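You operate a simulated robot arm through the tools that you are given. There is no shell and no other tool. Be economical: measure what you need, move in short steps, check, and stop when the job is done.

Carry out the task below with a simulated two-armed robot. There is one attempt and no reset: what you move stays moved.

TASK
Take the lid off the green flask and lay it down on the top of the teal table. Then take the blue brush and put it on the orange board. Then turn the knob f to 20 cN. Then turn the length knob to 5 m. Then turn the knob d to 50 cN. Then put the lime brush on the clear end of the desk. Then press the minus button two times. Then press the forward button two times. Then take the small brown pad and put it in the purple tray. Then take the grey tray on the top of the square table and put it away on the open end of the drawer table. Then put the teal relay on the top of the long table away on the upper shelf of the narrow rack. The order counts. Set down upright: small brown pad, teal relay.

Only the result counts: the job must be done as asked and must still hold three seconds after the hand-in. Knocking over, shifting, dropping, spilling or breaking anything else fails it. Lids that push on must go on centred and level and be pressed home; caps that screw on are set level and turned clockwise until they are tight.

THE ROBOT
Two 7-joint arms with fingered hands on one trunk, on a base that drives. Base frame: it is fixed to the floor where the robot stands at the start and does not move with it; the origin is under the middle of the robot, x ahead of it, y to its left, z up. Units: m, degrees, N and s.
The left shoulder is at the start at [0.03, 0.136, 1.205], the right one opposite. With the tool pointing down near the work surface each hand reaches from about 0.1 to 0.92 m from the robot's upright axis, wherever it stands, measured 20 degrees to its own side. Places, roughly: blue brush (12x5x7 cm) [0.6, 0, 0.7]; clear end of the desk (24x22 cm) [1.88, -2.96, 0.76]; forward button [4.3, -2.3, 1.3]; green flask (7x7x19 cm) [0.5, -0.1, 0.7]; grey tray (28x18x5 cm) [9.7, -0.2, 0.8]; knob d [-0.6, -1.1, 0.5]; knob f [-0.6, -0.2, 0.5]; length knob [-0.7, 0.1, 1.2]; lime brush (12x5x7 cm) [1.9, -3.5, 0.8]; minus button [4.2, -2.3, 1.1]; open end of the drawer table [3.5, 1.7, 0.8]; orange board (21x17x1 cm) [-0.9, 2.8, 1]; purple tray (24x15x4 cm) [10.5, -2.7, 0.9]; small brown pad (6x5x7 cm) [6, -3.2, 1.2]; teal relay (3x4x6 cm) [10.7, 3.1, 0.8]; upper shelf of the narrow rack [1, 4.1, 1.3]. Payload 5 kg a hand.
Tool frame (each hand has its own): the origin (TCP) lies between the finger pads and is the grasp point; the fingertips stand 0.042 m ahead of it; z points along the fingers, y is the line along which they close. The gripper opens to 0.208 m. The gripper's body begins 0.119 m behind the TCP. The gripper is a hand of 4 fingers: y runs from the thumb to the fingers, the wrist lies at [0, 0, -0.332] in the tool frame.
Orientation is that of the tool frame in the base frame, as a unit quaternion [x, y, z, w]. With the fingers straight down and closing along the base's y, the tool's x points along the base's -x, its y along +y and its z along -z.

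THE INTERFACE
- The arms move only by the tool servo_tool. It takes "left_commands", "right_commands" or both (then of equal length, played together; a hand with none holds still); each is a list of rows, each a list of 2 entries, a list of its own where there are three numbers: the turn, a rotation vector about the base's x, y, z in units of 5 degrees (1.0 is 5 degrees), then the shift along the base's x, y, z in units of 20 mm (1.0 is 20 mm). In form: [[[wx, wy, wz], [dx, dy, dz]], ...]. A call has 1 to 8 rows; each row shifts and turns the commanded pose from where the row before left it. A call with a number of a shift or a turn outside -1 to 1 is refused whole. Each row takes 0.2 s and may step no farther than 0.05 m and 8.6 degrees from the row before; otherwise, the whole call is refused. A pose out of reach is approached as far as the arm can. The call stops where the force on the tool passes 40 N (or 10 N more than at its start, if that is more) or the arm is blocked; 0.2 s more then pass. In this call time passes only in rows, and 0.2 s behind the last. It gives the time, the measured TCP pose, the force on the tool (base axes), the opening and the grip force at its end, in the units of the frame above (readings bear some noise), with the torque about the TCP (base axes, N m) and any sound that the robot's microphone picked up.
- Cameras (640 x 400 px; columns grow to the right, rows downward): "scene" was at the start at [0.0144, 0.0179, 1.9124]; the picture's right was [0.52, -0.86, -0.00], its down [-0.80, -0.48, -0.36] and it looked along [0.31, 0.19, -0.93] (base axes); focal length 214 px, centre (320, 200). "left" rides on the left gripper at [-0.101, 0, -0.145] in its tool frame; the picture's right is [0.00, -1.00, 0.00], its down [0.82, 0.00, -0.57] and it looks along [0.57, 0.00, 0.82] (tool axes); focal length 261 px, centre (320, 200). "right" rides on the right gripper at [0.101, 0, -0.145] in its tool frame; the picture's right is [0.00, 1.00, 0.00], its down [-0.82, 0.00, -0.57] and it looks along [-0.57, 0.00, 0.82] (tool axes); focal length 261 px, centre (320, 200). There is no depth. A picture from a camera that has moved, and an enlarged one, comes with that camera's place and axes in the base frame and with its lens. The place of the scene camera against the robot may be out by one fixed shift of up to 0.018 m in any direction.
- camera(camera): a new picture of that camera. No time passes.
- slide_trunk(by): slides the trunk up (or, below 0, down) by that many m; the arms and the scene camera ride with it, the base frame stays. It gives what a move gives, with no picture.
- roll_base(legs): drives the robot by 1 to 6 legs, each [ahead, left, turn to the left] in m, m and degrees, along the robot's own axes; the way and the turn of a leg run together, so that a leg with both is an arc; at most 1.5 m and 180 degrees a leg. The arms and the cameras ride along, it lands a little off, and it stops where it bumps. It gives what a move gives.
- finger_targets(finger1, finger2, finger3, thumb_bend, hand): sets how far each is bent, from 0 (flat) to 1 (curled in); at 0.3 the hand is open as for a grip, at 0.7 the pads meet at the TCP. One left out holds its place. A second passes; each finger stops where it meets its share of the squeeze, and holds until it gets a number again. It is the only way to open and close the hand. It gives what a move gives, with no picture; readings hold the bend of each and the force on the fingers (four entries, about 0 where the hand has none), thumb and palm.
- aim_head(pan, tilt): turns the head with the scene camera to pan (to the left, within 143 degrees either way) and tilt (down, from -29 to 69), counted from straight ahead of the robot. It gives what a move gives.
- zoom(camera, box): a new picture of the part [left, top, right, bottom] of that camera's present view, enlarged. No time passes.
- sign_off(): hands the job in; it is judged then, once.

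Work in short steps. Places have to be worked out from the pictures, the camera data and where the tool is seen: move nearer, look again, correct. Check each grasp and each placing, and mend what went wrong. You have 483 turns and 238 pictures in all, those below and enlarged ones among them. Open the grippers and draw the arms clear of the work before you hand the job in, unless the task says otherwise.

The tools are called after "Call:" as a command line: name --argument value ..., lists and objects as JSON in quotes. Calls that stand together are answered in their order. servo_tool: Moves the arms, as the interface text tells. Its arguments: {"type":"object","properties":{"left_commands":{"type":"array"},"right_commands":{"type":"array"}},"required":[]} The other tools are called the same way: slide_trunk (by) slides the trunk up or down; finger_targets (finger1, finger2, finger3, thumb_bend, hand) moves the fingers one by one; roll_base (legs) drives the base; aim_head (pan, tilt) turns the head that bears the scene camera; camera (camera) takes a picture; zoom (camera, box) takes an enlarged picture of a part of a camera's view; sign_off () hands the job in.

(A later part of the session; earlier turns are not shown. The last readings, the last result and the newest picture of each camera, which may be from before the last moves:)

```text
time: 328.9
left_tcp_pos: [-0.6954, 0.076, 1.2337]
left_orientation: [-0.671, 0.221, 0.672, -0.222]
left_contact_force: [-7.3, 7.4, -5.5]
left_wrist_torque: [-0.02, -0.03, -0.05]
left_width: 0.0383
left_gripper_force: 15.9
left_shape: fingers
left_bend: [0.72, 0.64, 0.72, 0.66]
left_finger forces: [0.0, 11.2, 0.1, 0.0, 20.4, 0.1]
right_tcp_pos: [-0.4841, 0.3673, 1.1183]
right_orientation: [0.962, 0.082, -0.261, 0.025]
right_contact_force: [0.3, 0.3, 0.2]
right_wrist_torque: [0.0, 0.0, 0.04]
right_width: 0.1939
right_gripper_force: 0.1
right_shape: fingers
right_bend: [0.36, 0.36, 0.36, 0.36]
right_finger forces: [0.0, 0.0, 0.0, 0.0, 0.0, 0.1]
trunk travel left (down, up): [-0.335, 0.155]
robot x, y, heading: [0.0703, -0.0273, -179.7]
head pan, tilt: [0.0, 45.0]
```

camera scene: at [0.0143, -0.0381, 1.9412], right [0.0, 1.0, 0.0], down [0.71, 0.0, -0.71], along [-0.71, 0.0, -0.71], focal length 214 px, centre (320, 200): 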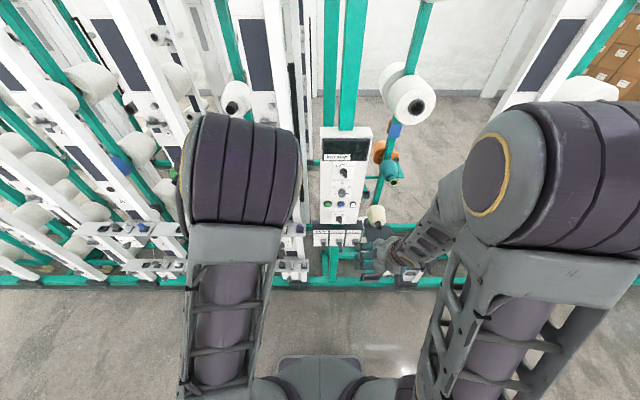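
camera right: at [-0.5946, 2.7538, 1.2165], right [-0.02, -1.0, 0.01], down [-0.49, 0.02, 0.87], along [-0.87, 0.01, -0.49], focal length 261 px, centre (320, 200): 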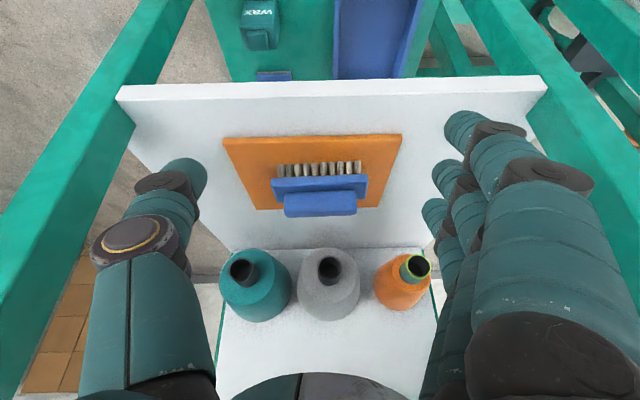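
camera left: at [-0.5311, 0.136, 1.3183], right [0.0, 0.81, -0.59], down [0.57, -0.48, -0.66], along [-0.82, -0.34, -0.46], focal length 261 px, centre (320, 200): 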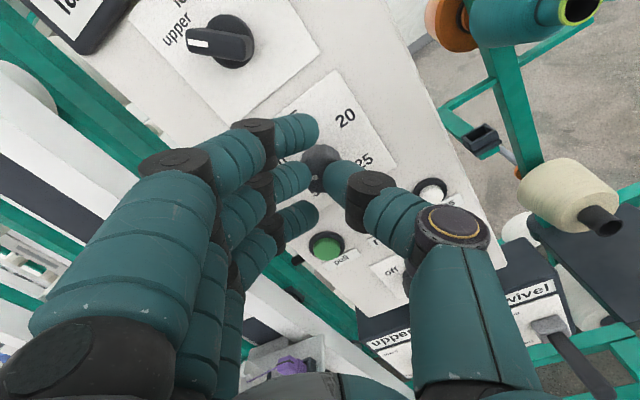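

Solid grip. Turn +60° about x.

Call:
servo_tool --left_commands '[[[1, 0, 0], [0, 0, 0]], [[1, 0, 0], [0, 0, 0]], [[1, 0, 0], [0, 0, 0]], [[1, 0, 0], [0, 0, 0]], [[1, 0, 0], [0, 0, 0]], [[1, 0, 0], [0, 0, 0]]]'

Call:
servo_tool --left_commands '[[[1, 0, 0], [0, 0, 0]], [[1, 0, 0], [0, 0, 0]], [[1, 0, 0], [0, 0, 0]], [[1, 0, 0], [0, 0, 0]], [[1, 0, 0], [0, 0, 0]], [[1, 0, 0], [0, 0, 0]]]'

Call:
finger_targets --hand "left" --finger1 0.6 --finger2 0.6 --finger3 0.6 --thumb_bend 0.6

Call:
servo_tool --left_commands '[[[0, 0, 0], [1, 0, 0]], [[0, 0, 0], [1, 0, 0]], [[0, 0, 0], [1, 0, 0]], [[0, 0, 0], [1, 0, 0]], [[0, 0, 0], [1, 0, 0]], [[0, 0, 0], [1, 0, 0]], [[0, 0, 0], [1, 0, 0]], [[0, 0, 0], [1, 0, 0]]]'

Call:
zoom --camera "left" --box '[220, 40, 400, 175]'

```text
time: 330.3
left_tcp_pos: [-0.6949, 0.0735, 1.2356]
left_orientation: [0.706, -0.039, -0.706, 0.04]
left_contact_force: [-5.6, 6.1, -5.6]
left_wrist_torque: [-0.05, -0.15, 0.03]
left_width: 0.0384
left_gripper_force: 14.7
left_shape: fingers
left_bend: [0.72, 0.64, 0.72, 0.66]
left_finger forces: [0.0, 11.2, 0.0, 0.0, 18.1, 0.0]
right_tcp_pos: [-0.4837, 0.3671, 1.1191]
right_orientation: [0.962, 0.082, -0.26, 0.026]
right_contact_force: [-0.5, -0.2, 0.2]
right_wrist_torque: [0.03, 0.02, 0.0]
right_width: 0.1936
right_gripper_force: 0.0
right_shape: fingers
right_bend: [0.36, 0.36, 0.36, 0.36]
right_finger forces: [0.1, 0.0, 0.0, 0.0, 0.1, 0.0]
trunk travel left (down, up): [-0.335, 0.155]
robot x, y, heading: [0.0673, -0.0292, -179.8]
head pan, tilt: [0.0, 45.0]
```

```text
time: 331.7
left_tcp_pos: [-0.696, 0.0745, 1.2358]
left_orientation: [-0.692, -0.147, 0.692, 0.144]
left_contact_force: [-5.5, 1.3, -1.6]
left_wrist_torque: [-0.03, -0.21, 0.2]
left_width: 0.0371
left_gripper_force: 13.6
left_shape: fingers
left_bend: [0.72, 0.63, 0.72, 0.67]
left_finger forces: [0.0, 13.7, 0.0, 0.0, 14.5, 0.0]
right_tcp_pos: [-0.483, 0.3676, 1.1196]
right_orientation: [0.962, 0.082, -0.26, 0.026]
right_contact_force: [-0.5, 0.3, -0.5]
right_wrist_torque: [0.04, 0.01, 0.0]
right_width: 0.1932
right_gripper_force: 0.0
right_shape: fingers
right_bend: [0.36, 0.36, 0.36, 0.36]
right_finger forces: [0.0, 0.1, 0.0, 0.0, 0.1, 0.0]
trunk travel left (down, up): [-0.335, 0.155]
robot x, y, heading: [0.0701, -0.0283, -179.7]
head pan, tilt: [0.0, 45.0]
```

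```text
time: 332.7
left_tcp_pos: [-0.6942, 0.0752, 1.2365]
left_orientation: [-0.692, -0.146, 0.692, 0.145]
left_contact_force: [-0.1, -0.1, 0.3]
left_wrist_torque: [-0.01, -0.02, 0.0]
left_width: 0.0702
left_gripper_force: 0.0
left_shape: fingers
left_bend: [0.6, 0.6, 0.6, 0.6]
left_finger forces: [0.0, 0.0, 0.0, 0.1, 0.0, 0.1]
right_tcp_pos: [-0.4834, 0.3664, 1.1188]
right_orientation: [0.962, 0.082, -0.26, 0.026]
right_contact_force: [-0.7, 0.7, -0.4]
right_wrist_torque: [-0.01, 0.01, 0.02]
right_width: 0.1936
right_gripper_force: 0.0
right_shape: fingers
right_bend: [0.36, 0.36, 0.36, 0.36]
right_finger forces: [0.1, 0.0, 0.0, 0.0, 0.0, 0.1]
trunk travel left (down, up): [-0.335, 0.155]
robot x, y, heading: [0.0686, -0.0263, -179.6]
head pan, tilt: [0.0, 45.0]
```

```text
time: 334.5
left_tcp_pos: [-0.5346, 0.0732, 1.2355]
left_orientation: [-0.692, -0.145, 0.693, 0.144]
left_contact_force: [0.7, 0.7, 1.4]
left_wrist_torque: [0.02, -0.05, -0.01]
left_width: 0.0706
left_gripper_force: 0.0
left_shape: fingers
left_bend: [0.6, 0.6, 0.6, 0.6]
left_finger forces: [0.0, 0.1, 0.0, 0.0, 0.1, 0.0]
right_tcp_pos: [-0.4824, 0.3671, 1.1206]
right_orientation: [0.962, 0.082, -0.26, 0.026]
right_contact_force: [1.1, 0.3, 0.4]
right_wrist_torque: [-0.03, 0.04, 0.01]
right_width: 0.1932
right_gripper_force: 0.1
right_shape: fingers
right_bend: [0.36, 0.36, 0.36, 0.36]
right_finger forces: [0.0, 0.0, 0.0, 0.0, 0.1, 0.0]
trunk travel left (down, up): [-0.335, 0.155]
robot x, y, heading: [0.071, -0.0265, -179.8]
head pan, tilt: [0.0, 45.0]
```

```text
2.96 times, centred on (310, 108) of left
camera zoom: at [-0.3887, 0.0326, 1.3294], right [0.0, 0.91, 0.41], down [0.57, 0.33, -0.75], along [-0.82, 0.23, -0.52], focal length 772 px, centre (350, 474)
```

zoom: 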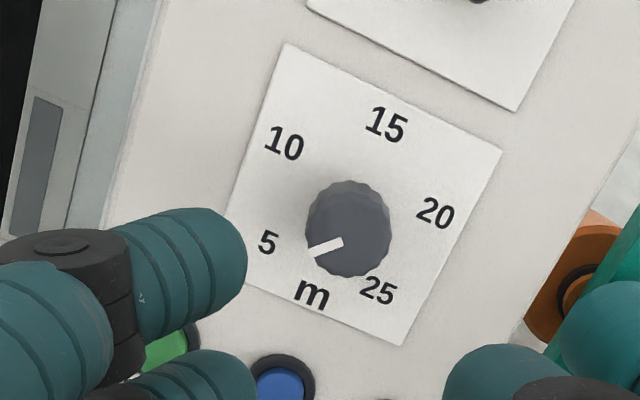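

The pointer went ~10° past 5 (it started slightly below 10). Regrip and turn back 10°.

Call:
servo_tool --left_commands '[[[0, 0, 0], [-1, 0, 0]], [[0, 0, 0], [-1, 0, 0]], [[0, 0, 0], [-1, 0, 0]], [[0, 0, 0], [-1, 0, 0]], [[0, 0, 0], [-1, 0, 0]], [[0, 0, 0], [-1, 0, 0]], [[0, 0, 0], [-1, 0, 0]], [[0, 0, 0], [-1, 0, 0]]]'

Call:
finger_targets --hand "left" --finger1 0.72 --finger2 0.72 --finger3 0.72 --thumb_bend 0.72

Call:
servo_tool --left_commands '[[[-1, 0, 0], [0, 0, 0]], [[-1, 0, 0], [0, 0, 0]]]'

Call:
finger_targets --hand "left" --finger1 0.6 --finger2 0.6 --finger3 0.6 --thumb_bend 0.6

Call:
servo_tool --left_commands '[[[0, 0, 0], [1, 0, 0]], [[0, 0, 0], [1, 0, 0]], [[0, 0, 0], [1, 0, 0]], [[-1, 0, 0], [1, 0, 0]], [[-1, 0, 0], [1, 0, 0]], [[-1, 0, 0], [1, 0, 0]], [[0, 0, 0], [1, 0, 0]], [[0, 0, 0], [1, 0, 0]]]'

Call:
zoom --camera "left" --box '[250, 60, 390, 165]'

```text
time: 336.3
left_tcp_pos: [-0.6975, 0.0742, 1.2361]
left_orientation: [0.692, 0.147, -0.692, -0.143]
left_contact_force: [-0.7, 0.2, -0.4]
left_wrist_torque: [0.01, 0.01, 0.0]
left_width: 0.0706
left_gripper_force: 0.1
left_shape: fingers
left_bend: [0.6, 0.6, 0.6, 0.6]
left_finger forces: [0.2, 0.0, 0.1, 0.1, 0.0, 0.0]
right_tcp_pos: [-0.4837, 0.3668, 1.1191]
right_orientation: [0.962, 0.082, -0.26, 0.026]
right_contact_force: [-0.2, 0.5, 0.4]
right_wrist_torque: [0.02, -0.01, 0.0]
right_width: 0.1936
right_gripper_force: 0.0
right_shape: fingers
right_bend: [0.36, 0.36, 0.36, 0.36]
right_finger forces: [0.1, 0.0, 0.0, 0.0, 0.0, 0.0]
trunk travel left (down, up): [-0.335, 0.155]
robot x, y, heading: [0.0703, -0.029, -179.5]
head pan, tilt: [0.0, 45.0]
```

```text
time: 337.3
left_tcp_pos: [-0.6984, 0.0746, 1.2375]
left_orientation: [-0.692, -0.146, 0.692, 0.144]
left_contact_force: [-9.7, 5.6, 4.0]
left_wrist_torque: [0.04, 0.07, 0.05]
left_width: 0.0362
left_gripper_force: 13.5
left_shape: fingers
left_bend: [0.72, 0.63, 0.72, 0.67]
left_finger forces: [0.0, 10.6, 0.1, 0.0, 16.7, 0.0]
right_tcp_pos: [-0.4835, 0.3667, 1.1187]
right_orientation: [0.962, 0.082, -0.26, 0.026]
right_contact_force: [0.7, -0.5, 0.2]
right_wrist_torque: [0.02, 0.02, -0.03]
right_width: 0.1936
right_gripper_force: 0.1
right_shape: fingers
right_bend: [0.36, 0.36, 0.36, 0.36]
right_finger forces: [0.0, 0.0, 0.0, 0.0, 0.0, 0.0]
trunk travel left (down, up): [-0.335, 0.155]
robot x, y, heading: [0.0679, -0.0275, -180.0]
head pan, tilt: [0.0, 45.0]
```

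```text
time: 337.9
left_tcp_pos: [-0.6988, 0.0746, 1.2359]
left_orientation: [-0.702, -0.083, 0.702, 0.084]
left_contact_force: [-10.8, 9.1, 5.0]
left_wrist_torque: [0.09, 0.15, -0.09]
left_width: 0.0366
left_gripper_force: 13.1
left_shape: fingers
left_bend: [0.72, 0.63, 0.72, 0.67]
left_finger forces: [0.1, 8.8, 0.0, 0.0, 18.4, 0.0]
right_tcp_pos: [-0.4825, 0.3673, 1.1177]
right_orientation: [0.962, 0.082, -0.26, 0.026]
right_contact_force: [0.6, 0.0, 0.2]
right_wrist_torque: [-0.02, -0.03, 0.0]
right_width: 0.1936
right_gripper_force: 0.0
right_shape: fingers
right_bend: [0.36, 0.36, 0.36, 0.36]
right_finger forces: [0.0, 0.1, 0.0, 0.0, 0.1, 0.0]
trunk travel left (down, up): [-0.335, 0.155]
robot x, y, heading: [0.0714, -0.0275, -179.5]
head pan, tilt: [0.0, 45.0]
```

```text
time: 338.9
left_tcp_pos: [-0.6958, 0.0738, 1.236]
left_orientation: [-0.702, -0.084, 0.702, 0.083]
left_contact_force: [-1.0, 0.1, 0.2]
left_wrist_torque: [-0.03, 0.01, 0.02]
left_width: 0.0705
left_gripper_force: 0.1
left_shape: fingers
left_bend: [0.6, 0.6, 0.6, 0.6]
left_finger forces: [0.0, 0.0, 0.0, 0.1, 0.0, 0.0]
right_tcp_pos: [-0.4839, 0.3666, 1.1181]
right_orientation: [0.962, 0.082, -0.261, 0.025]
right_contact_force: [-0.3, -0.2, 0.2]
right_wrist_torque: [-0.03, -0.03, 0.05]
right_width: 0.1937
right_gripper_force: 0.0
right_shape: fingers
right_bend: [0.36, 0.36, 0.36, 0.36]
right_finger forces: [0.0, 0.0, 0.0, 0.0, 0.0, 0.0]
trunk travel left (down, up): [-0.335, 0.155]
robot x, y, heading: [0.0698, -0.0276, -179.5]
head pan, tilt: [0.0, 45.0]
```

```text
time: 340.7
left_tcp_pos: [-0.5326, 0.0725, 1.2371]
left_orientation: [-0.706, 0.006, 0.708, -0.009]
left_contact_force: [0.3, -0.5, -1.0]
left_wrist_torque: [0.0, -0.05, -0.01]
left_width: 0.0705
left_gripper_force: 0.0
left_shape: fingers
left_bend: [0.6, 0.6, 0.6, 0.6]
left_finger forces: [0.0, 0.1, 0.0, 0.0, 0.0, 0.0]
right_tcp_pos: [-0.4831, 0.3654, 1.1195]
right_orientation: [0.962, 0.082, -0.26, 0.025]
right_contact_force: [0.1, -0.3, -0.4]
right_wrist_torque: [0.0, 0.05, -0.02]
right_width: 0.1937
right_gripper_force: 0.0
right_shape: fingers
right_bend: [0.36, 0.36, 0.36, 0.36]
right_finger forces: [0.0, 0.1, 0.0, 0.0, 0.0, 0.0]
trunk travel left (down, up): [-0.335, 0.155]
robot x, y, heading: [0.0714, -0.0275, -179.9]
head pan, tilt: [0.0, 45.0]
```

```text
3.81 times, centred on (320, 112) of left
camera zoom: at [-0.3879, 0.0749, 1.3391], right [0.0, 1.0, -0.02], down [0.57, -0.01, -0.82], along [-0.82, -0.01, -0.57], focal length 993 px, centre (320, 533)
```

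zoom: 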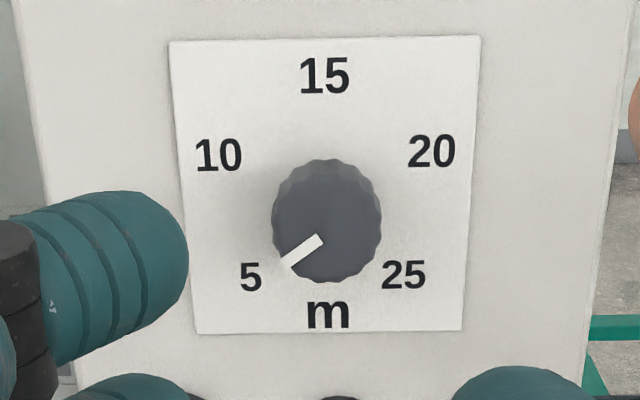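

Length knob reads 5. Retract and move along to knob d.

Call:
servo_tool --left_commands '[[[0, 0, 0], [1, -0.5, 0]], [[0, 0, 0], [1, -0.5, 0]], [[0, 0, 0], [1, -0.8, -0.5]], [[0, 0, 0], [1, -0.8, -0.5]], [[0, 0, 0], [0.5, -1, -1]], [[0, 0, 0], [0.5, -1, -1]], [[0, 0, 0], [0, -1, -1]], [[0, 0, 0], [0, -1, -1]]]'

Call:
roll_base --legs '[[0, 0.85, 0]]'

Call:
slide_trunk --by -0.31

Call:
servo_tool --left_commands '[[[0, 0, 0], [0, -0.4, -1]], [[0, 0, 0], [0, -0.4, -1]], [[0, 0, 0], [0, -0.4, -1]], [[0, 0, 0], [0, -0.4, -1]], [[0, 0, 0], [0, -0.4, -1]], [[0, 0, 0], [0, 0, -1]], [[0, 0, 0], [0, 0, -1]], [[0, 0, 0], [0, 0, -1]]]'

Call:
camera --camera "left"

```text
time: 342.7
left_tcp_pos: [-0.4722, -0.0716, 1.1849]
left_orientation: [-0.679, -0.042, 0.733, -0.014]
left_contact_force: [-0.4, -0.3, -0.8]
left_wrist_torque: [-0.02, 0.01, 0.09]
left_width: 0.0709
left_gripper_force: 0.1
left_shape: fingers
left_bend: [0.6, 0.6, 0.6, 0.6]
left_finger forces: [0.0, 0.0, 0.0, 0.1, 0.1, 0.0]
right_tcp_pos: [-0.4827, 0.3665, 1.1194]
right_orientation: [0.962, 0.082, -0.259, 0.026]
right_contact_force: [-0.4, 0.4, -0.8]
right_wrist_torque: [0.0, -0.02, 0.07]
right_width: 0.1936
right_gripper_force: 0.0
right_shape: fingers
right_bend: [0.36, 0.36, 0.36, 0.36]
right_finger forces: [0.0, 0.2, 0.0, 0.1, 0.0, 0.0]
trunk travel left (down, up): [-0.335, 0.155]
robot x, y, heading: [0.0704, -0.0295, -180.0]
head pan, tilt: [0.0, 45.0]
stopped in row 8 (left hand): the arm was blocked; the commanded pose is now the measured one
```

```text
time: 347.2
left_tcp_pos: [-0.4703, -0.9041, 1.184]
left_orientation: [-0.679, -0.041, 0.733, -0.011]
left_contact_force: [-0.5, -0.8, -0.4]
left_wrist_torque: [0.0, 0.0, -0.06]
left_width: 0.071
left_gripper_force: 0.2
left_shape: fingers
left_bend: [0.6, 0.6, 0.6, 0.6]
left_finger forces: [0.1, 0.1, 0.0, 0.0, 0.0, 0.1]
right_tcp_pos: [-0.4788, -0.4668, 1.1188]
right_orientation: [0.962, 0.081, -0.26, 0.024]
right_contact_force: [0.8, -0.5, -1.0]
right_wrist_torque: [0.05, -0.04, -0.01]
right_width: 0.1935
right_gripper_force: 0.1
right_shape: fingers
right_bend: [0.36, 0.36, 0.36, 0.36]
right_finger forces: [0.0, 0.1, 0.0, 0.0, 0.1, 0.0]
trunk travel left (down, up): [-0.335, 0.155]
robot x, y, heading: [0.0719, -0.8667, -180.0]
head pan, tilt: [0.0, 45.0]
```

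```text
time: 350.2
left_tcp_pos: [-0.4692, -0.9047, 0.8742]
left_orientation: [-0.678, -0.042, 0.734, -0.012]
left_contact_force: [1.2, 0.1, 0.6]
left_wrist_torque: [-0.01, -0.02, -0.03]
left_width: 0.071
left_gripper_force: 0.0
left_shape: fingers
left_bend: [0.6, 0.6, 0.6, 0.6]
left_finger forces: [0.1, 0.0, 0.0, 0.0, 0.0, 0.0]
right_tcp_pos: [-0.479, -0.4662, 0.8102]
right_orientation: [0.962, 0.08, -0.26, 0.025]
right_contact_force: [-0.2, -0.7, 0.4]
right_wrist_torque: [0.01, -0.01, 0.02]
right_width: 0.1937
right_gripper_force: 0.0
right_shape: fingers
right_bend: [0.36, 0.36, 0.36, 0.36]
right_finger forces: [0.0, 0.1, 0.0, 0.1, 0.0, 0.1]
trunk travel left (down, up): [-0.025, 0.465]
robot x, y, heading: [0.0707, -0.8624, -179.8]
head pan, tilt: [0.0, 45.0]
```

```text
time: 352.0
left_tcp_pos: [-0.4697, -0.9442, 0.7143]
left_orientation: [-0.678, -0.041, 0.734, -0.011]
left_contact_force: [-0.6, 0.2, -0.3]
left_wrist_torque: [-0.01, -0.02, -0.04]
left_width: 0.0707
left_gripper_force: 0.1
left_shape: fingers
left_bend: [0.6, 0.6, 0.6, 0.6]
left_finger forces: [0.0, 0.0, 0.1, 0.0, 0.0, 0.1]
right_tcp_pos: [-0.4793, -0.4659, 0.8108]
right_orientation: [0.962, 0.08, -0.26, 0.025]
right_contact_force: [1.0, -0.7, 0.0]
right_wrist_torque: [0.0, -0.02, -0.03]
right_width: 0.1932
right_gripper_force: 0.0
right_shape: fingers
right_bend: [0.36, 0.36, 0.36, 0.36]
right_finger forces: [0.0, 0.0, 0.1, 0.0, 0.1, 0.0]
trunk travel left (down, up): [-0.025, 0.465]
robot x, y, heading: [0.0766, -0.8609, -180.1]
head pan, tilt: [0.0, 45.0]
```

```text
77 pictures are left
camera left: at [-0.3167, -0.938, 0.805], right [-0.07, 1.0, 0.05], down [0.5, 0.08, -0.86], along [-0.86, -0.04, -0.51], focal length 261 px, centre (320, 200)
```

left: 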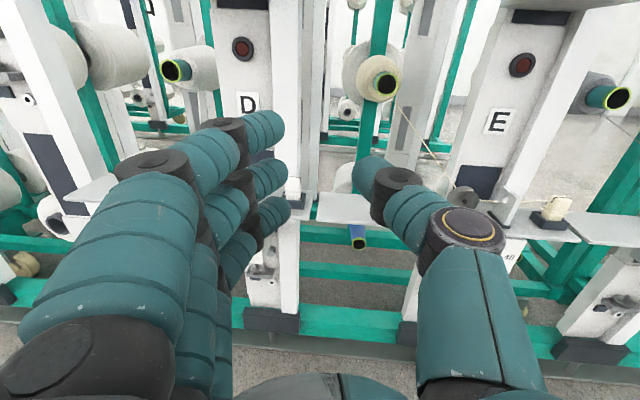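

Knob d should be at about (−0.64,−1.10,0.505). Level the hand and move in front of it.

Call:
servo_tool --left_commands '[[[-0.5, -0.88, -0.86], [0, -0.7, -1]], [[0, 0, 0], [0, -0.7, -1]], [[0, 0, 0], [0, -0.7, -1]], [[0, 0, 0], [0, -0.7, -1]], [[0, 0, 0], [0, -0.7, -1]], [[0, 0, 0], [0, -0.7, -1]], [[0, 0, 0], [0, -0.7, -1]], [[0, 0, 0], [0, -0.7, -1]]]'

Call:
servo_tool --left_commands '[[[0, 0, 0], [0.2, -0.8, -0.8]], [[0, 0, 0], [0.2, -0.8, -0.8]], [[0, 0, 0], [0, -0.6, -0.8]]]'

Call:
camera --camera "left"

```text
time: 353.8
left_tcp_pos: [-0.4709, -1.0574, 0.5544]
left_orientation: [-0.706, 0.0, 0.708, -0.001]
left_contact_force: [-0.4, -0.2, -0.2]
left_wrist_torque: [-0.02, -0.01, 0.04]
left_width: 0.071
left_gripper_force: 0.1
left_shape: fingers
left_bend: [0.6, 0.6, 0.6, 0.6]
left_finger forces: [0.0, 0.0, 0.0, 0.1, 0.0, 0.0]
right_tcp_pos: [-0.4799, -0.4667, 0.8107]
right_orientation: [0.962, 0.08, -0.259, 0.025]
right_contact_force: [0.0, 0.0, -0.1]
right_wrist_torque: [0.03, -0.05, 0.02]
right_width: 0.1936
right_gripper_force: 0.0
right_shape: fingers
right_bend: [0.36, 0.36, 0.36, 0.36]
right_finger forces: [0.0, 0.0, 0.0, 0.0, 0.0, 0.1]
trunk travel left (down, up): [-0.025, 0.465]
robot x, y, heading: [0.0742, -0.8652, -180.1]
head pan, tilt: [0.0, 45.0]
```

```text
time: 354.6
left_tcp_pos: [-0.4604, -1.1016, 0.5066]
left_orientation: [-0.707, 0.001, 0.707, 0.0]
left_contact_force: [-0.4, 0.4, 0.0]
left_wrist_torque: [0.01, -0.02, 0.0]
left_width: 0.0709
left_gripper_force: 0.1
left_shape: fingers
left_bend: [0.6, 0.6, 0.6, 0.6]
left_finger forces: [0.0, 0.0, 0.1, 0.0, 0.0, 0.0]
right_tcp_pos: [-0.479, -0.4674, 0.8098]
right_orientation: [0.962, 0.079, -0.261, 0.024]
right_contact_force: [0.2, -0.7, 0.1]
right_wrist_torque: [0.0, -0.01, -0.01]
right_width: 0.1933
right_gripper_force: 0.0
right_shape: fingers
right_bend: [0.36, 0.36, 0.36, 0.36]
right_finger forces: [0.1, 0.0, 0.0, 0.1, 0.0, 0.0]
trunk travel left (down, up): [-0.025, 0.465]
robot x, y, heading: [0.0741, -0.866, -180.0]
head pan, tilt: [0.0, 45.0]
```

```text
76 pictures are left
camera left: at [-0.315, -1.1021, 0.6075], right [0.0, 1.0, 0.0], down [0.57, 0.0, -0.82], along [-0.82, 0.0, -0.57], focal length 261 px, centre (320, 200)
```

left: 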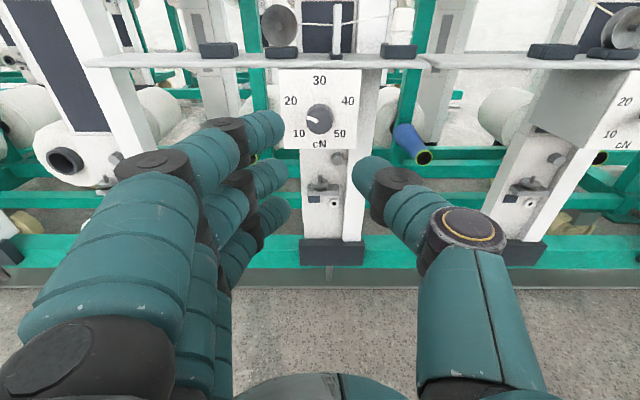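

Perfectly in front. Zoom on the dial.

Call:
zoom --camera "left" --box '[270, 60, 370, 160]'

```text
4.00 times, centred on (320, 110) of left
camera zoom: at [-0.315, -1.1021, 0.6075], right [0.0, 1.0, 0.0], down [0.57, 0.0, -0.82], along [-0.82, 0.0, -0.57], focal length 1043 px, centre (320, 560)
```

zoom: 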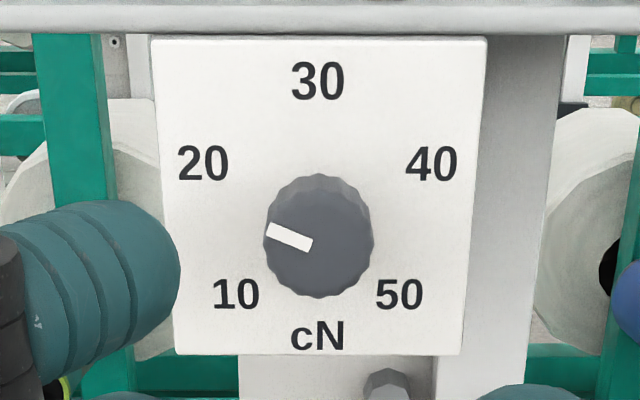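

The dial labels sit at 67.5° steps (0, ±67.5, ±135). So f is ~7.5° short of 20 and length ~12° short of 5. I go back to correct both, in order, before doing d.

Call:
roll_base --legs '[[0, -0.86, 0]]'

Call:
camera --camera "left"

Call:
zoom --camera "left" --box '[270, 60, 370, 160]'

```text
time: 359.2
left_tcp_pos: [-0.4603, -0.2387, 0.5061]
left_orientation: [-0.707, 0.001, 0.708, -0.001]
left_contact_force: [0.0, 0.2, -0.6]
left_wrist_torque: [-0.02, -0.02, -0.01]
left_width: 0.0709
left_gripper_force: 0.1
left_shape: fingers
left_bend: [0.6, 0.6, 0.6, 0.6]
left_finger forces: [0.0, 0.1, 0.0, 0.0, 0.0, 0.1]
right_tcp_pos: [-0.4779, 0.3967, 0.8093]
right_orientation: [0.962, 0.08, -0.261, 0.026]
right_contact_force: [0.2, 1.3, 0.4]
right_wrist_torque: [0.0, 0.0, -0.02]
right_width: 0.1935
right_gripper_force: 0.2
right_shape: fingers
right_bend: [0.36, 0.36, 0.36, 0.36]
right_finger forces: [0.0, 0.1, 0.0, 0.0, 0.0, 0.0]
trunk travel left (down, up): [-0.025, 0.465]
robot x, y, heading: [0.0737, -0.0018, 179.8]
head pan, tilt: [0.0, 45.0]
```

```text
74 pictures are left
camera left: at [-0.3152, -0.2405, 0.6078], right [0.0, 1.0, 0.0], down [0.57, 0.0, -0.82], along [-0.82, 0.0, -0.57], focal length 261 px, centre (320, 200)
```

left: 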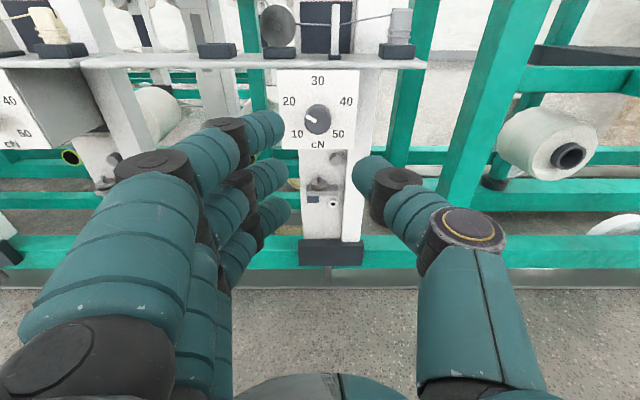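

```text
4.00 times, centred on (320, 110) of left
camera zoom: at [-0.3152, -0.2405, 0.6078], right [0.0, 1.0, 0.0], down [0.57, 0.0, -0.82], along [-0.82, 0.0, -0.57], focal length 1043 px, centre (320, 560)
```

zoom: 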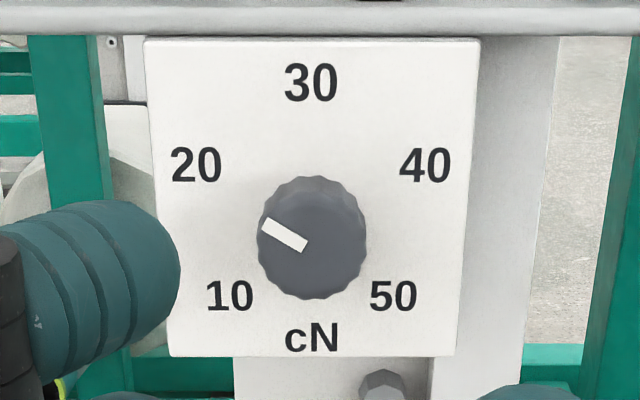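

Compared with d (exactly 20), f needs ≈9° more. Advance, grip, turn 9.5°, release.

Call:
servo_tool --left_commands '[[[0, 0, 0], [-1, -0.02, 0]], [[0, 0, 0], [-1, -0.02, 0]], [[0, 0, 0], [-1, -0.02, 0]], [[0, 0, 0], [-1, -0.02, 0]], [[0, 0, 0], [-1, -0.02, 0]], [[0, 0, 0], [-1, -0.02, 0]], [[0, 0, 0], [-1, -0.02, 0]], [[0, 0, 0], [-0.75, 0, 0]]]'

Call:
finger_targets --hand "left" --finger1 0.7 --finger2 0.71 --finger3 0.7 --thumb_bend 0.71

Call:
servo_tool --left_commands '[[[0.95, 0, 0], [0, 0, 0]], [[0.95, 0, 0], [0, 0, 0]]]'

Call:
finger_targets --hand "left" --finger1 0.61 --finger2 0.61 --finger3 0.61 --thumb_bend 0.61

Call:
servo_tool --left_commands '[[[0, 0, 0], [1, 0, 0]], [[0, 0, 0], [1, 0, 0]], [[0, 0, 0], [1, 0, 0]], [[0, 0, 0], [1, 0, 0]], [[-0.95, 0, 0], [1, 0, 0]], [[-0.95, 0, 0], [1, 0, 0]], [[0, 0, 0], [1, 0, 0]], [[0, 0, 0], [0.75, 0, 0]]]'

Call:
zoom --camera "left" --box '[270, 60, 370, 160]'

```text
time: 361.0
left_tcp_pos: [-0.6146, -0.2414, 0.5071]
left_orientation: [-0.707, 0.001, 0.707, 0.0]
left_contact_force: [17.0, -0.5, 3.6]
left_wrist_torque: [0.05, 0.15, -0.31]
left_width: 0.0704
left_gripper_force: 8.5
left_shape: fingers
left_bend: [0.6, 0.6, 0.6, 0.6]
left_finger forces: [1.5, 1.7, 2.0, 0.1, 12.1, 0.1]
right_tcp_pos: [-0.4763, 0.3956, 0.8096]
right_orientation: [0.962, 0.079, -0.26, 0.024]
right_contact_force: [-0.1, 0.0, -0.1]
right_wrist_torque: [0.01, 0.01, 0.0]
right_width: 0.1938
right_gripper_force: 0.0
right_shape: fingers
right_bend: [0.36, 0.36, 0.36, 0.36]
right_finger forces: [0.0, 0.0, 0.0, 0.1, 0.0, 0.0]
trunk travel left (down, up): [-0.025, 0.465]
robot x, y, heading: [0.0721, -0.0012, 179.7]
head pan, tilt: [0.0, 45.0]
```

```text
time: 362.0
left_tcp_pos: [-0.6166, -0.2401, 0.5074]
left_orientation: [-0.707, 0.001, 0.707, 0.001]
left_contact_force: [-6.1, 8.1, 0.0]
left_wrist_torque: [0.01, -0.01, -0.21]
left_width: 0.0408
left_gripper_force: 14.1
left_shape: fingers
left_bend: [0.7, 0.64, 0.7, 0.67]
left_finger forces: [0.0, 9.2, 0.0, 0.0, 18.2, 0.0]
right_tcp_pos: [-0.4785, 0.3953, 0.8085]
right_orientation: [0.962, 0.079, -0.26, 0.025]
right_contact_force: [0.5, 0.2, 1.1]
right_wrist_torque: [0.0, 0.0, 0.0]
right_width: 0.1937
right_gripper_force: 0.0
right_shape: fingers
right_bend: [0.36, 0.36, 0.36, 0.36]
right_finger forces: [0.1, 0.1, 0.0, 0.1, 0.0, 0.1]
trunk travel left (down, up): [-0.025, 0.465]
robot x, y, heading: [0.0718, 0.0013, 180.0]
head pan, tilt: [0.0, 45.0]
```

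```text
time: 362.6
left_tcp_pos: [-0.6157, -0.2428, 0.5067]
left_orientation: [-0.704, -0.057, 0.705, 0.059]
left_contact_force: [-6.7, 8.5, 2.3]
left_wrist_torque: [-0.04, 0.05, -0.21]
left_width: 0.0409
left_gripper_force: 13.5
left_shape: fingers
left_bend: [0.7, 0.64, 0.7, 0.67]
left_finger forces: [0.0, 9.3, 0.0, 0.0, 18.1, 0.1]
right_tcp_pos: [-0.4787, 0.3951, 0.8098]
right_orientation: [0.962, 0.079, -0.261, 0.025]
right_contact_force: [0.4, -1.0, -0.1]
right_wrist_torque: [-0.02, -0.05, 0.02]
right_width: 0.1934
right_gripper_force: 0.0
right_shape: fingers
right_bend: [0.36, 0.36, 0.36, 0.36]
right_finger forces: [0.0, 0.0, 0.1, 0.0, 0.0, 0.0]
trunk travel left (down, up): [-0.025, 0.465]
robot x, y, heading: [0.0739, -0.0013, 179.8]
head pan, tilt: [0.0, 45.0]
```

```text
time: 363.6
left_tcp_pos: [-0.6146, -0.2422, 0.5054]
left_orientation: [-0.705, -0.057, 0.705, 0.058]
left_contact_force: [24.8, -8.0, -3.1]
left_wrist_torque: [0.02, -0.26, 0.88]
left_width: 0.0644
left_gripper_force: 12.3
left_shape: fingers
left_bend: [0.61, 0.61, 0.61, 0.62]
left_finger forces: [6.4, 6.6, 7.3, 0.0, 4.7, 0.0]
right_tcp_pos: [-0.4773, 0.3949, 0.8106]
right_orientation: [0.962, 0.079, -0.261, 0.025]
right_contact_force: [-0.3, -0.8, 0.1]
right_wrist_torque: [0.0, -0.02, 0.01]
right_width: 0.1932
right_gripper_force: 0.2
right_shape: fingers
right_bend: [0.36, 0.36, 0.36, 0.36]
right_finger forces: [0.1, 0.1, 0.0, 0.0, 0.0, 0.1]
trunk travel left (down, up): [-0.025, 0.465]
robot x, y, heading: [0.0778, -0.0049, 179.9]
head pan, tilt: [0.0, 45.0]
```

```text
time: 365.4
left_tcp_pos: [-0.4604, -0.2433, 0.5068]
left_orientation: [-0.707, 0.001, 0.707, 0.0]
left_contact_force: [0.0, -0.2, 0.8]
left_wrist_torque: [0.01, 0.01, 0.01]
left_width: 0.0663
left_gripper_force: 0.1
left_shape: fingers
left_bend: [0.61, 0.61, 0.61, 0.61]
left_finger forces: [0.0, 0.1, 0.1, 0.0, 0.0, 0.1]
right_tcp_pos: [-0.4784, 0.395, 0.8082]
right_orientation: [0.962, 0.079, -0.261, 0.025]
right_contact_force: [-0.1, 0.4, 0.3]
right_wrist_torque: [-0.04, -0.01, 0.03]
right_width: 0.1933
right_gripper_force: 0.0
right_shape: fingers
right_bend: [0.36, 0.36, 0.36, 0.36]
right_finger forces: [0.0, 0.1, 0.1, 0.1, 0.1, 0.0]
trunk travel left (down, up): [-0.025, 0.465]
robot x, y, heading: [0.0752, -0.0024, 179.8]
head pan, tilt: [0.0, 45.0]
```

```text
4.00 times, centred on (320, 110) of left
camera zoom: at [-0.3152, -0.245, 0.6086], right [0.0, 1.0, 0.0], down [0.57, 0.0, -0.82], along [-0.82, 0.0, -0.57], focal length 1043 px, centre (320, 560)
```

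zoom: 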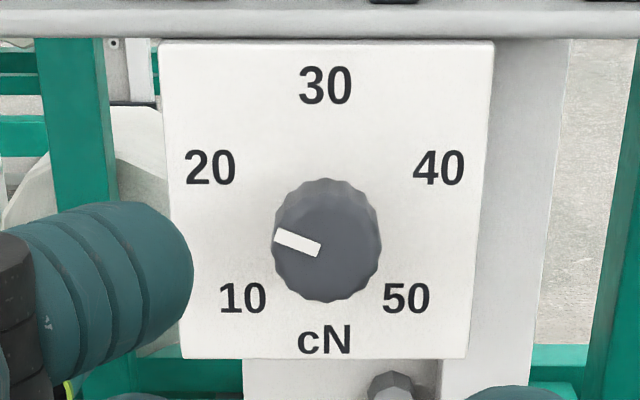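

f is exactly at 20 now. Raise the trunk and go to the length knob again.

Call:
slide_trunk --by 0.31

Call:
servo_tool --left_commands '[[[0, 0, 0], [0, 0.5, 1]], [[0, 0, 0], [0, 0.5, 1]], [[0, 0, 0], [0, 0.5, 1]], [[0, 0, 0], [0, 0.5, 1]], [[0, 0, 0], [0, 0.7, 1]], [[0, 0, 0], [0, 0.7, 1]], [[0, 0, 0], [0, 0.7, 1]], [[0, 0, 0], [0, 0.7, 1]]]'

Call:
servo_tool --left_commands '[[[0, 0, 0], [0, 0.8, 1]], [[0, 0, 0], [0, 0.8, 1]], [[0, 0, 0], [0, 0.8, 1]], [[0, 0, 0], [0, 0.8, 1]], [[0, 0, 0], [0, 0.8, 1]], [[0, 0, 0], [0, 0.8, 1]], [[0, 0, 0], [0, 0.8, 1]], [[0, 0, 0], [0, 0.8, 1]]]'

Call:
servo_tool --left_commands '[[[0, 0, 0], [-0.6, 0.9, 1]], [[0, 0, 0], [-0.6, 0.9, 1]], [[0, 0, 0], [-0.6, 0.9, 1]], [[0, 0, 0], [-0.6, 0.9, 1]], [[0, 0, 0], [-0.6, 0.8, 0.9]], [[0, 0, 0], [-0.6, 0, 0]]]'

Call:
camera --camera "left"

```text
time: 368.5
left_tcp_pos: [-0.4616, -0.2442, 0.8176]
left_orientation: [-0.707, 0.001, 0.707, -0.001]
left_contact_force: [-0.1, -0.9, -0.8]
left_wrist_torque: [-0.02, 0.01, -0.01]
left_width: 0.0661
left_gripper_force: 0.1
left_shape: fingers
left_bend: [0.61, 0.61, 0.61, 0.61]
left_finger forces: [0.1, 0.1, 0.0, 0.0, 0.1, 0.0]
right_tcp_pos: [-0.4778, 0.3947, 1.1192]
right_orientation: [0.962, 0.079, -0.261, 0.024]
right_contact_force: [-1.3, -0.2, -0.3]
right_wrist_torque: [0.05, -0.05, -0.01]
right_width: 0.1936
right_gripper_force: 0.0
right_shape: fingers
right_bend: [0.36, 0.36, 0.36, 0.36]
right_finger forces: [0.0, 0.1, 0.1, 0.0, 0.1, 0.0]
trunk travel left (down, up): [-0.335, 0.155]
robot x, y, heading: [0.073, 0.001, 179.9]
head pan, tilt: [0.0, 45.0]
```

```text
time: 370.3
left_tcp_pos: [-0.462, -0.1482, 0.9768]
left_orientation: [-0.707, 0.001, 0.708, 0.0]
left_contact_force: [-0.2, 0.6, 1.1]
left_wrist_torque: [-0.02, -0.02, 0.02]
left_width: 0.0664
left_gripper_force: 0.0
left_shape: fingers
left_bend: [0.61, 0.61, 0.61, 0.61]
left_finger forces: [0.0, 0.1, 0.0, 0.0, 0.0, 0.0]
right_tcp_pos: [-0.4781, 0.3966, 1.1188]
right_orientation: [0.962, 0.079, -0.26, 0.026]
right_contact_force: [-0.3, -0.1, -0.7]
right_wrist_torque: [-0.04, 0.02, 0.06]
right_width: 0.1938
right_gripper_force: 0.0
right_shape: fingers
right_bend: [0.36, 0.36, 0.36, 0.36]
right_finger forces: [0.1, 0.0, 0.1, 0.0, 0.0, 0.0]
trunk travel left (down, up): [-0.335, 0.155]
robot x, y, heading: [0.0723, -0.0045, 179.8]
head pan, tilt: [0.0, 45.0]
```

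```text
time: 372.1
left_tcp_pos: [-0.4716, -0.0299, 1.134]
left_orientation: [-0.702, 0.003, 0.712, -0.016]
left_contact_force: [0.3, -0.3, -0.5]
left_wrist_torque: [-0.02, -0.04, 0.06]
left_width: 0.0663
left_gripper_force: 0.1
left_shape: fingers
left_bend: [0.61, 0.61, 0.61, 0.61]
left_finger forces: [0.0, 0.1, 0.0, 0.1, 0.0, 0.0]
right_tcp_pos: [-0.4792, 0.3973, 1.1189]
right_orientation: [0.962, 0.079, -0.26, 0.026]
right_contact_force: [0.4, 1.2, 0.7]
right_wrist_torque: [-0.06, 0.03, 0.02]
right_width: 0.1935
right_gripper_force: 0.0
right_shape: fingers
right_bend: [0.36, 0.36, 0.36, 0.36]
right_finger forces: [0.0, 0.0, 0.0, 0.0, 0.0, 0.0]
trunk travel left (down, up): [-0.335, 0.155]
robot x, y, heading: [0.0763, -0.004, 180.0]
head pan, tilt: [0.0, 45.0]
```

```text
time: 373.5
left_tcp_pos: [-0.5338, 0.0682, 1.2374]
left_orientation: [-0.707, 0.002, 0.707, 0.001]
left_contact_force: [-0.5, 0.1, -0.3]
left_wrist_torque: [-0.02, 0.02, -0.02]
left_width: 0.0666
left_gripper_force: 0.0
left_shape: fingers
left_bend: [0.61, 0.61, 0.61, 0.61]
left_finger forces: [0.1, 0.1, 0.1, 0.0, 0.0, 0.1]
right_tcp_pos: [-0.4781, 0.3946, 1.1183]
right_orientation: [0.962, 0.079, -0.259, 0.025]
right_contact_force: [-0.9, -1.0, -0.7]
right_wrist_torque: [0.01, 0.0, -0.03]
right_width: 0.1938
right_gripper_force: 0.0
right_shape: fingers
right_bend: [0.36, 0.36, 0.36, 0.36]
right_finger forces: [0.0, 0.1, 0.0, 0.1, 0.0, 0.1]
trunk travel left (down, up): [-0.335, 0.155]
robot x, y, heading: [0.0756, -0.0023, 180.0]
head pan, tilt: [0.0, 45.0]
```

```text
71 pictures are left
camera left: at [-0.3884, 0.0661, 1.3374], right [0.0, 1.0, 0.0], down [0.57, 0.0, -0.82], along [-0.82, 0.0, -0.57], focal length 261 px, centre (320, 200)
```

left: 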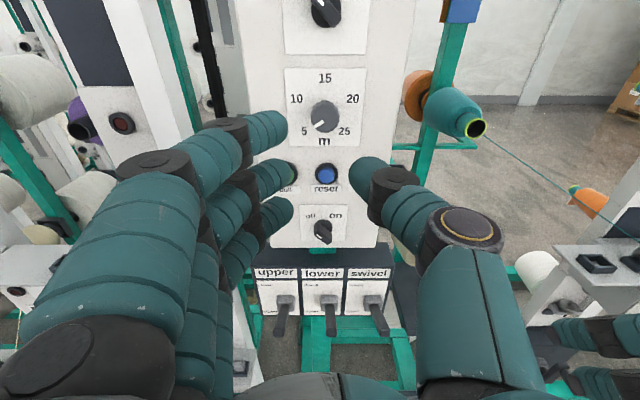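

Regrip the length knob and turn +11°.

Call:
servo_tool --left_commands '[[[0, 0, 0], [-1, 0.04, 0]], [[0, 0, 0], [-1, 0.04, 0]], [[0, 0, 0], [-1, 0.04, 0]], [[0, 0, 0], [-1, 0.04, 0]], [[0, 0, 0], [-1, 0.04, 0]], [[0, 0, 0], [-1, 0.04, 0]], [[0, 0, 0], [-1, 0, 0]], [[0, 0, 0], [-1, 0, 0]]]'

Call:
finger_targets --hand "left" --finger1 0.71 --finger2 0.72 --finger3 0.71 --thumb_bend 0.72

Call:
servo_tool --left_commands '[[[0.75, 0, 0], [0, 0, 0]], [[0.75, 0, 0], [0, 0, 0]], [[0.75, 0, 0], [0, 0, 0]]]'

Call:
finger_targets --hand "left" --finger1 0.6 --finger2 0.6 --finger3 0.6 --thumb_bend 0.6

Call:
servo_tool --left_commands '[[[0, 0, 0], [1, 0, 0]], [[0, 0, 0], [1, 0, 0]], [[0, 0, 0], [1, 0, 0]], [[0, 0, 0], [1, 0, 0]], [[-0.75, 0, 0], [1, 0, 0]], [[-0.75, 0, 0], [1, 0, 0]], [[-0.75, 0, 0], [1, 0, 0]], [[0, 0, 0], [1, 0, 0]]]'

Call:
zoom --camera "left" --box '[270, 60, 380, 160]'

```text
time: 375.3
left_tcp_pos: [-0.6928, 0.0723, 1.2343]
left_orientation: [-0.707, 0.002, 0.707, 0.001]
left_contact_force: [-0.5, -0.5, -0.3]
left_wrist_torque: [0.02, 0.05, 0.0]
left_width: 0.0665
left_gripper_force: 0.1
left_shape: fingers
left_bend: [0.61, 0.61, 0.61, 0.61]
left_finger forces: [0.1, 0.1, 0.0, 0.1, 0.0, 0.0]
right_tcp_pos: [-0.4787, 0.3946, 1.1182]
right_orientation: [0.962, 0.079, -0.26, 0.025]
right_contact_force: [-0.4, -0.2, -0.2]
right_wrist_torque: [-0.02, -0.04, 0.02]
right_width: 0.1936
right_gripper_force: 0.0
right_shape: fingers
right_bend: [0.36, 0.36, 0.36, 0.36]
right_finger forces: [0.0, 0.0, 0.0, 0.1, 0.0, 0.0]
trunk travel left (down, up): [-0.335, 0.155]
robot x, y, heading: [0.0718, -0.0013, 180.1]
head pan, tilt: [0.0, 45.0]
```

```text
time: 376.3
left_tcp_pos: [-0.6935, 0.074, 1.2346]
left_orientation: [-0.707, 0.003, 0.708, 0.0]
left_contact_force: [-10.8, 9.9, 1.2]
left_wrist_torque: [0.02, 0.09, -0.02]
left_width: 0.0401
left_gripper_force: 14.8
left_shape: fingers
left_bend: [0.71, 0.64, 0.71, 0.66]
left_finger forces: [0.1, 10.8, 0.1, 0.1, 19.6, 0.1]
right_tcp_pos: [-0.4779, 0.3977, 1.1187]
right_orientation: [0.962, 0.078, -0.26, 0.025]
right_contact_force: [-0.6, 0.3, -0.4]
right_wrist_torque: [0.02, 0.03, 0.01]
right_width: 0.1933
right_gripper_force: 0.0
right_shape: fingers
right_bend: [0.36, 0.36, 0.36, 0.36]
right_finger forces: [0.0, 0.0, 0.0, 0.0, 0.1, 0.0]
trunk travel left (down, up): [-0.335, 0.155]
robot x, y, heading: [0.0721, -0.0021, 179.7]
head pan, tilt: [0.0, 45.0]
```

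```text
time: 377.1
left_tcp_pos: [-0.6944, 0.0742, 1.2344]
left_orientation: [-0.704, -0.067, 0.704, 0.07]
left_contact_force: [-10.6, 9.9, 1.0]
left_wrist_torque: [-0.16, 0.01, -0.07]
left_width: 0.0403
left_gripper_force: 15.0
left_shape: fingers
left_bend: [0.71, 0.64, 0.71, 0.66]
left_finger forces: [0.0, 11.0, 0.0, 0.0, 18.9, 0.1]
right_tcp_pos: [-0.4789, 0.3971, 1.119]
right_orientation: [0.962, 0.078, -0.26, 0.025]
right_contact_force: [0.3, 0.7, -0.6]
right_wrist_torque: [0.01, -0.01, 0.0]
right_width: 0.1933
right_gripper_force: 0.0
right_shape: fingers
right_bend: [0.36, 0.36, 0.36, 0.36]
right_finger forces: [0.1, 0.1, 0.1, 0.0, 0.0, 0.0]
trunk travel left (down, up): [-0.335, 0.155]
robot x, y, heading: [0.0706, -0.0042, 180.0]
head pan, tilt: [0.0, 45.0]
```

```text
time: 378.1
left_tcp_pos: [-0.6937, 0.0727, 1.2367]
left_orientation: [-0.703, -0.066, 0.704, 0.07]
left_contact_force: [-0.2, 0.3, 0.0]
left_wrist_torque: [0.0, -0.01, 0.03]
left_width: 0.0704
left_gripper_force: 0.0
left_shape: fingers
left_bend: [0.6, 0.6, 0.6, 0.6]
left_finger forces: [0.1, 0.1, 0.0, 0.0, 0.1, 0.0]
right_tcp_pos: [-0.4784, 0.3953, 1.119]
right_orientation: [0.962, 0.079, -0.26, 0.025]
right_contact_force: [-0.2, 0.1, 0.0]
right_wrist_torque: [-0.05, -0.04, -0.02]
right_width: 0.1936
right_gripper_force: 0.1
right_shape: fingers
right_bend: [0.36, 0.36, 0.36, 0.36]
right_finger forces: [0.1, 0.0, 0.0, 0.0, 0.0, 0.1]
trunk travel left (down, up): [-0.335, 0.155]
robot x, y, heading: [0.0747, -0.0004, 179.8]
head pan, tilt: [0.0, 45.0]
```

```text
time: 379.9
left_tcp_pos: [-0.5341, 0.0738, 1.2369]
left_orientation: [-0.706, 0.002, 0.708, 0.001]
left_contact_force: [0.5, -0.3, 0.8]
left_wrist_torque: [-0.02, -0.03, 0.01]
left_width: 0.0707
left_gripper_force: 0.1
left_shape: fingers
left_bend: [0.6, 0.6, 0.6, 0.6]
left_finger forces: [0.0, 0.1, 0.0, 0.1, 0.0, 0.0]
right_tcp_pos: [-0.4774, 0.3954, 1.1187]
right_orientation: [0.962, 0.079, -0.261, 0.025]
right_contact_force: [0.5, 0.0, 0.4]
right_wrist_torque: [0.03, -0.01, -0.05]
right_width: 0.1933
right_gripper_force: 0.2
right_shape: fingers
right_bend: [0.36, 0.36, 0.36, 0.36]
right_finger forces: [0.1, 0.0, 0.1, 0.0, 0.0, 0.1]
trunk travel left (down, up): [-0.335, 0.155]
robot x, y, heading: [0.0733, -0.0035, 180.0]
head pan, tilt: [0.0, 45.0]
```

```text
4.00 times, centred on (325, 110) of left
camera zoom: at [-0.3883, 0.0713, 1.3373], right [0.0, 1.0, 0.0], down [0.57, 0.0, -0.82], along [-0.82, 0.0, -0.57], focal length 1043 px, centre (300, 560)
```

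zoom: 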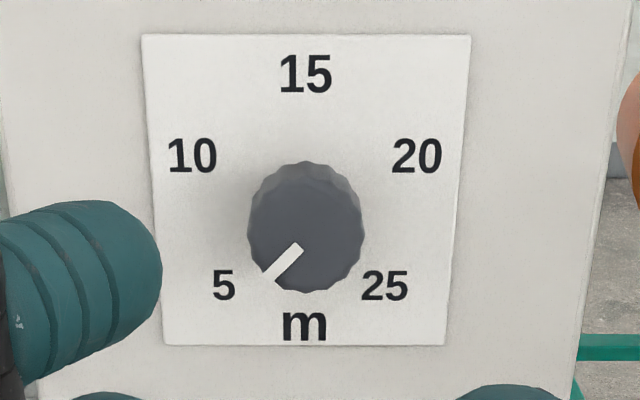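

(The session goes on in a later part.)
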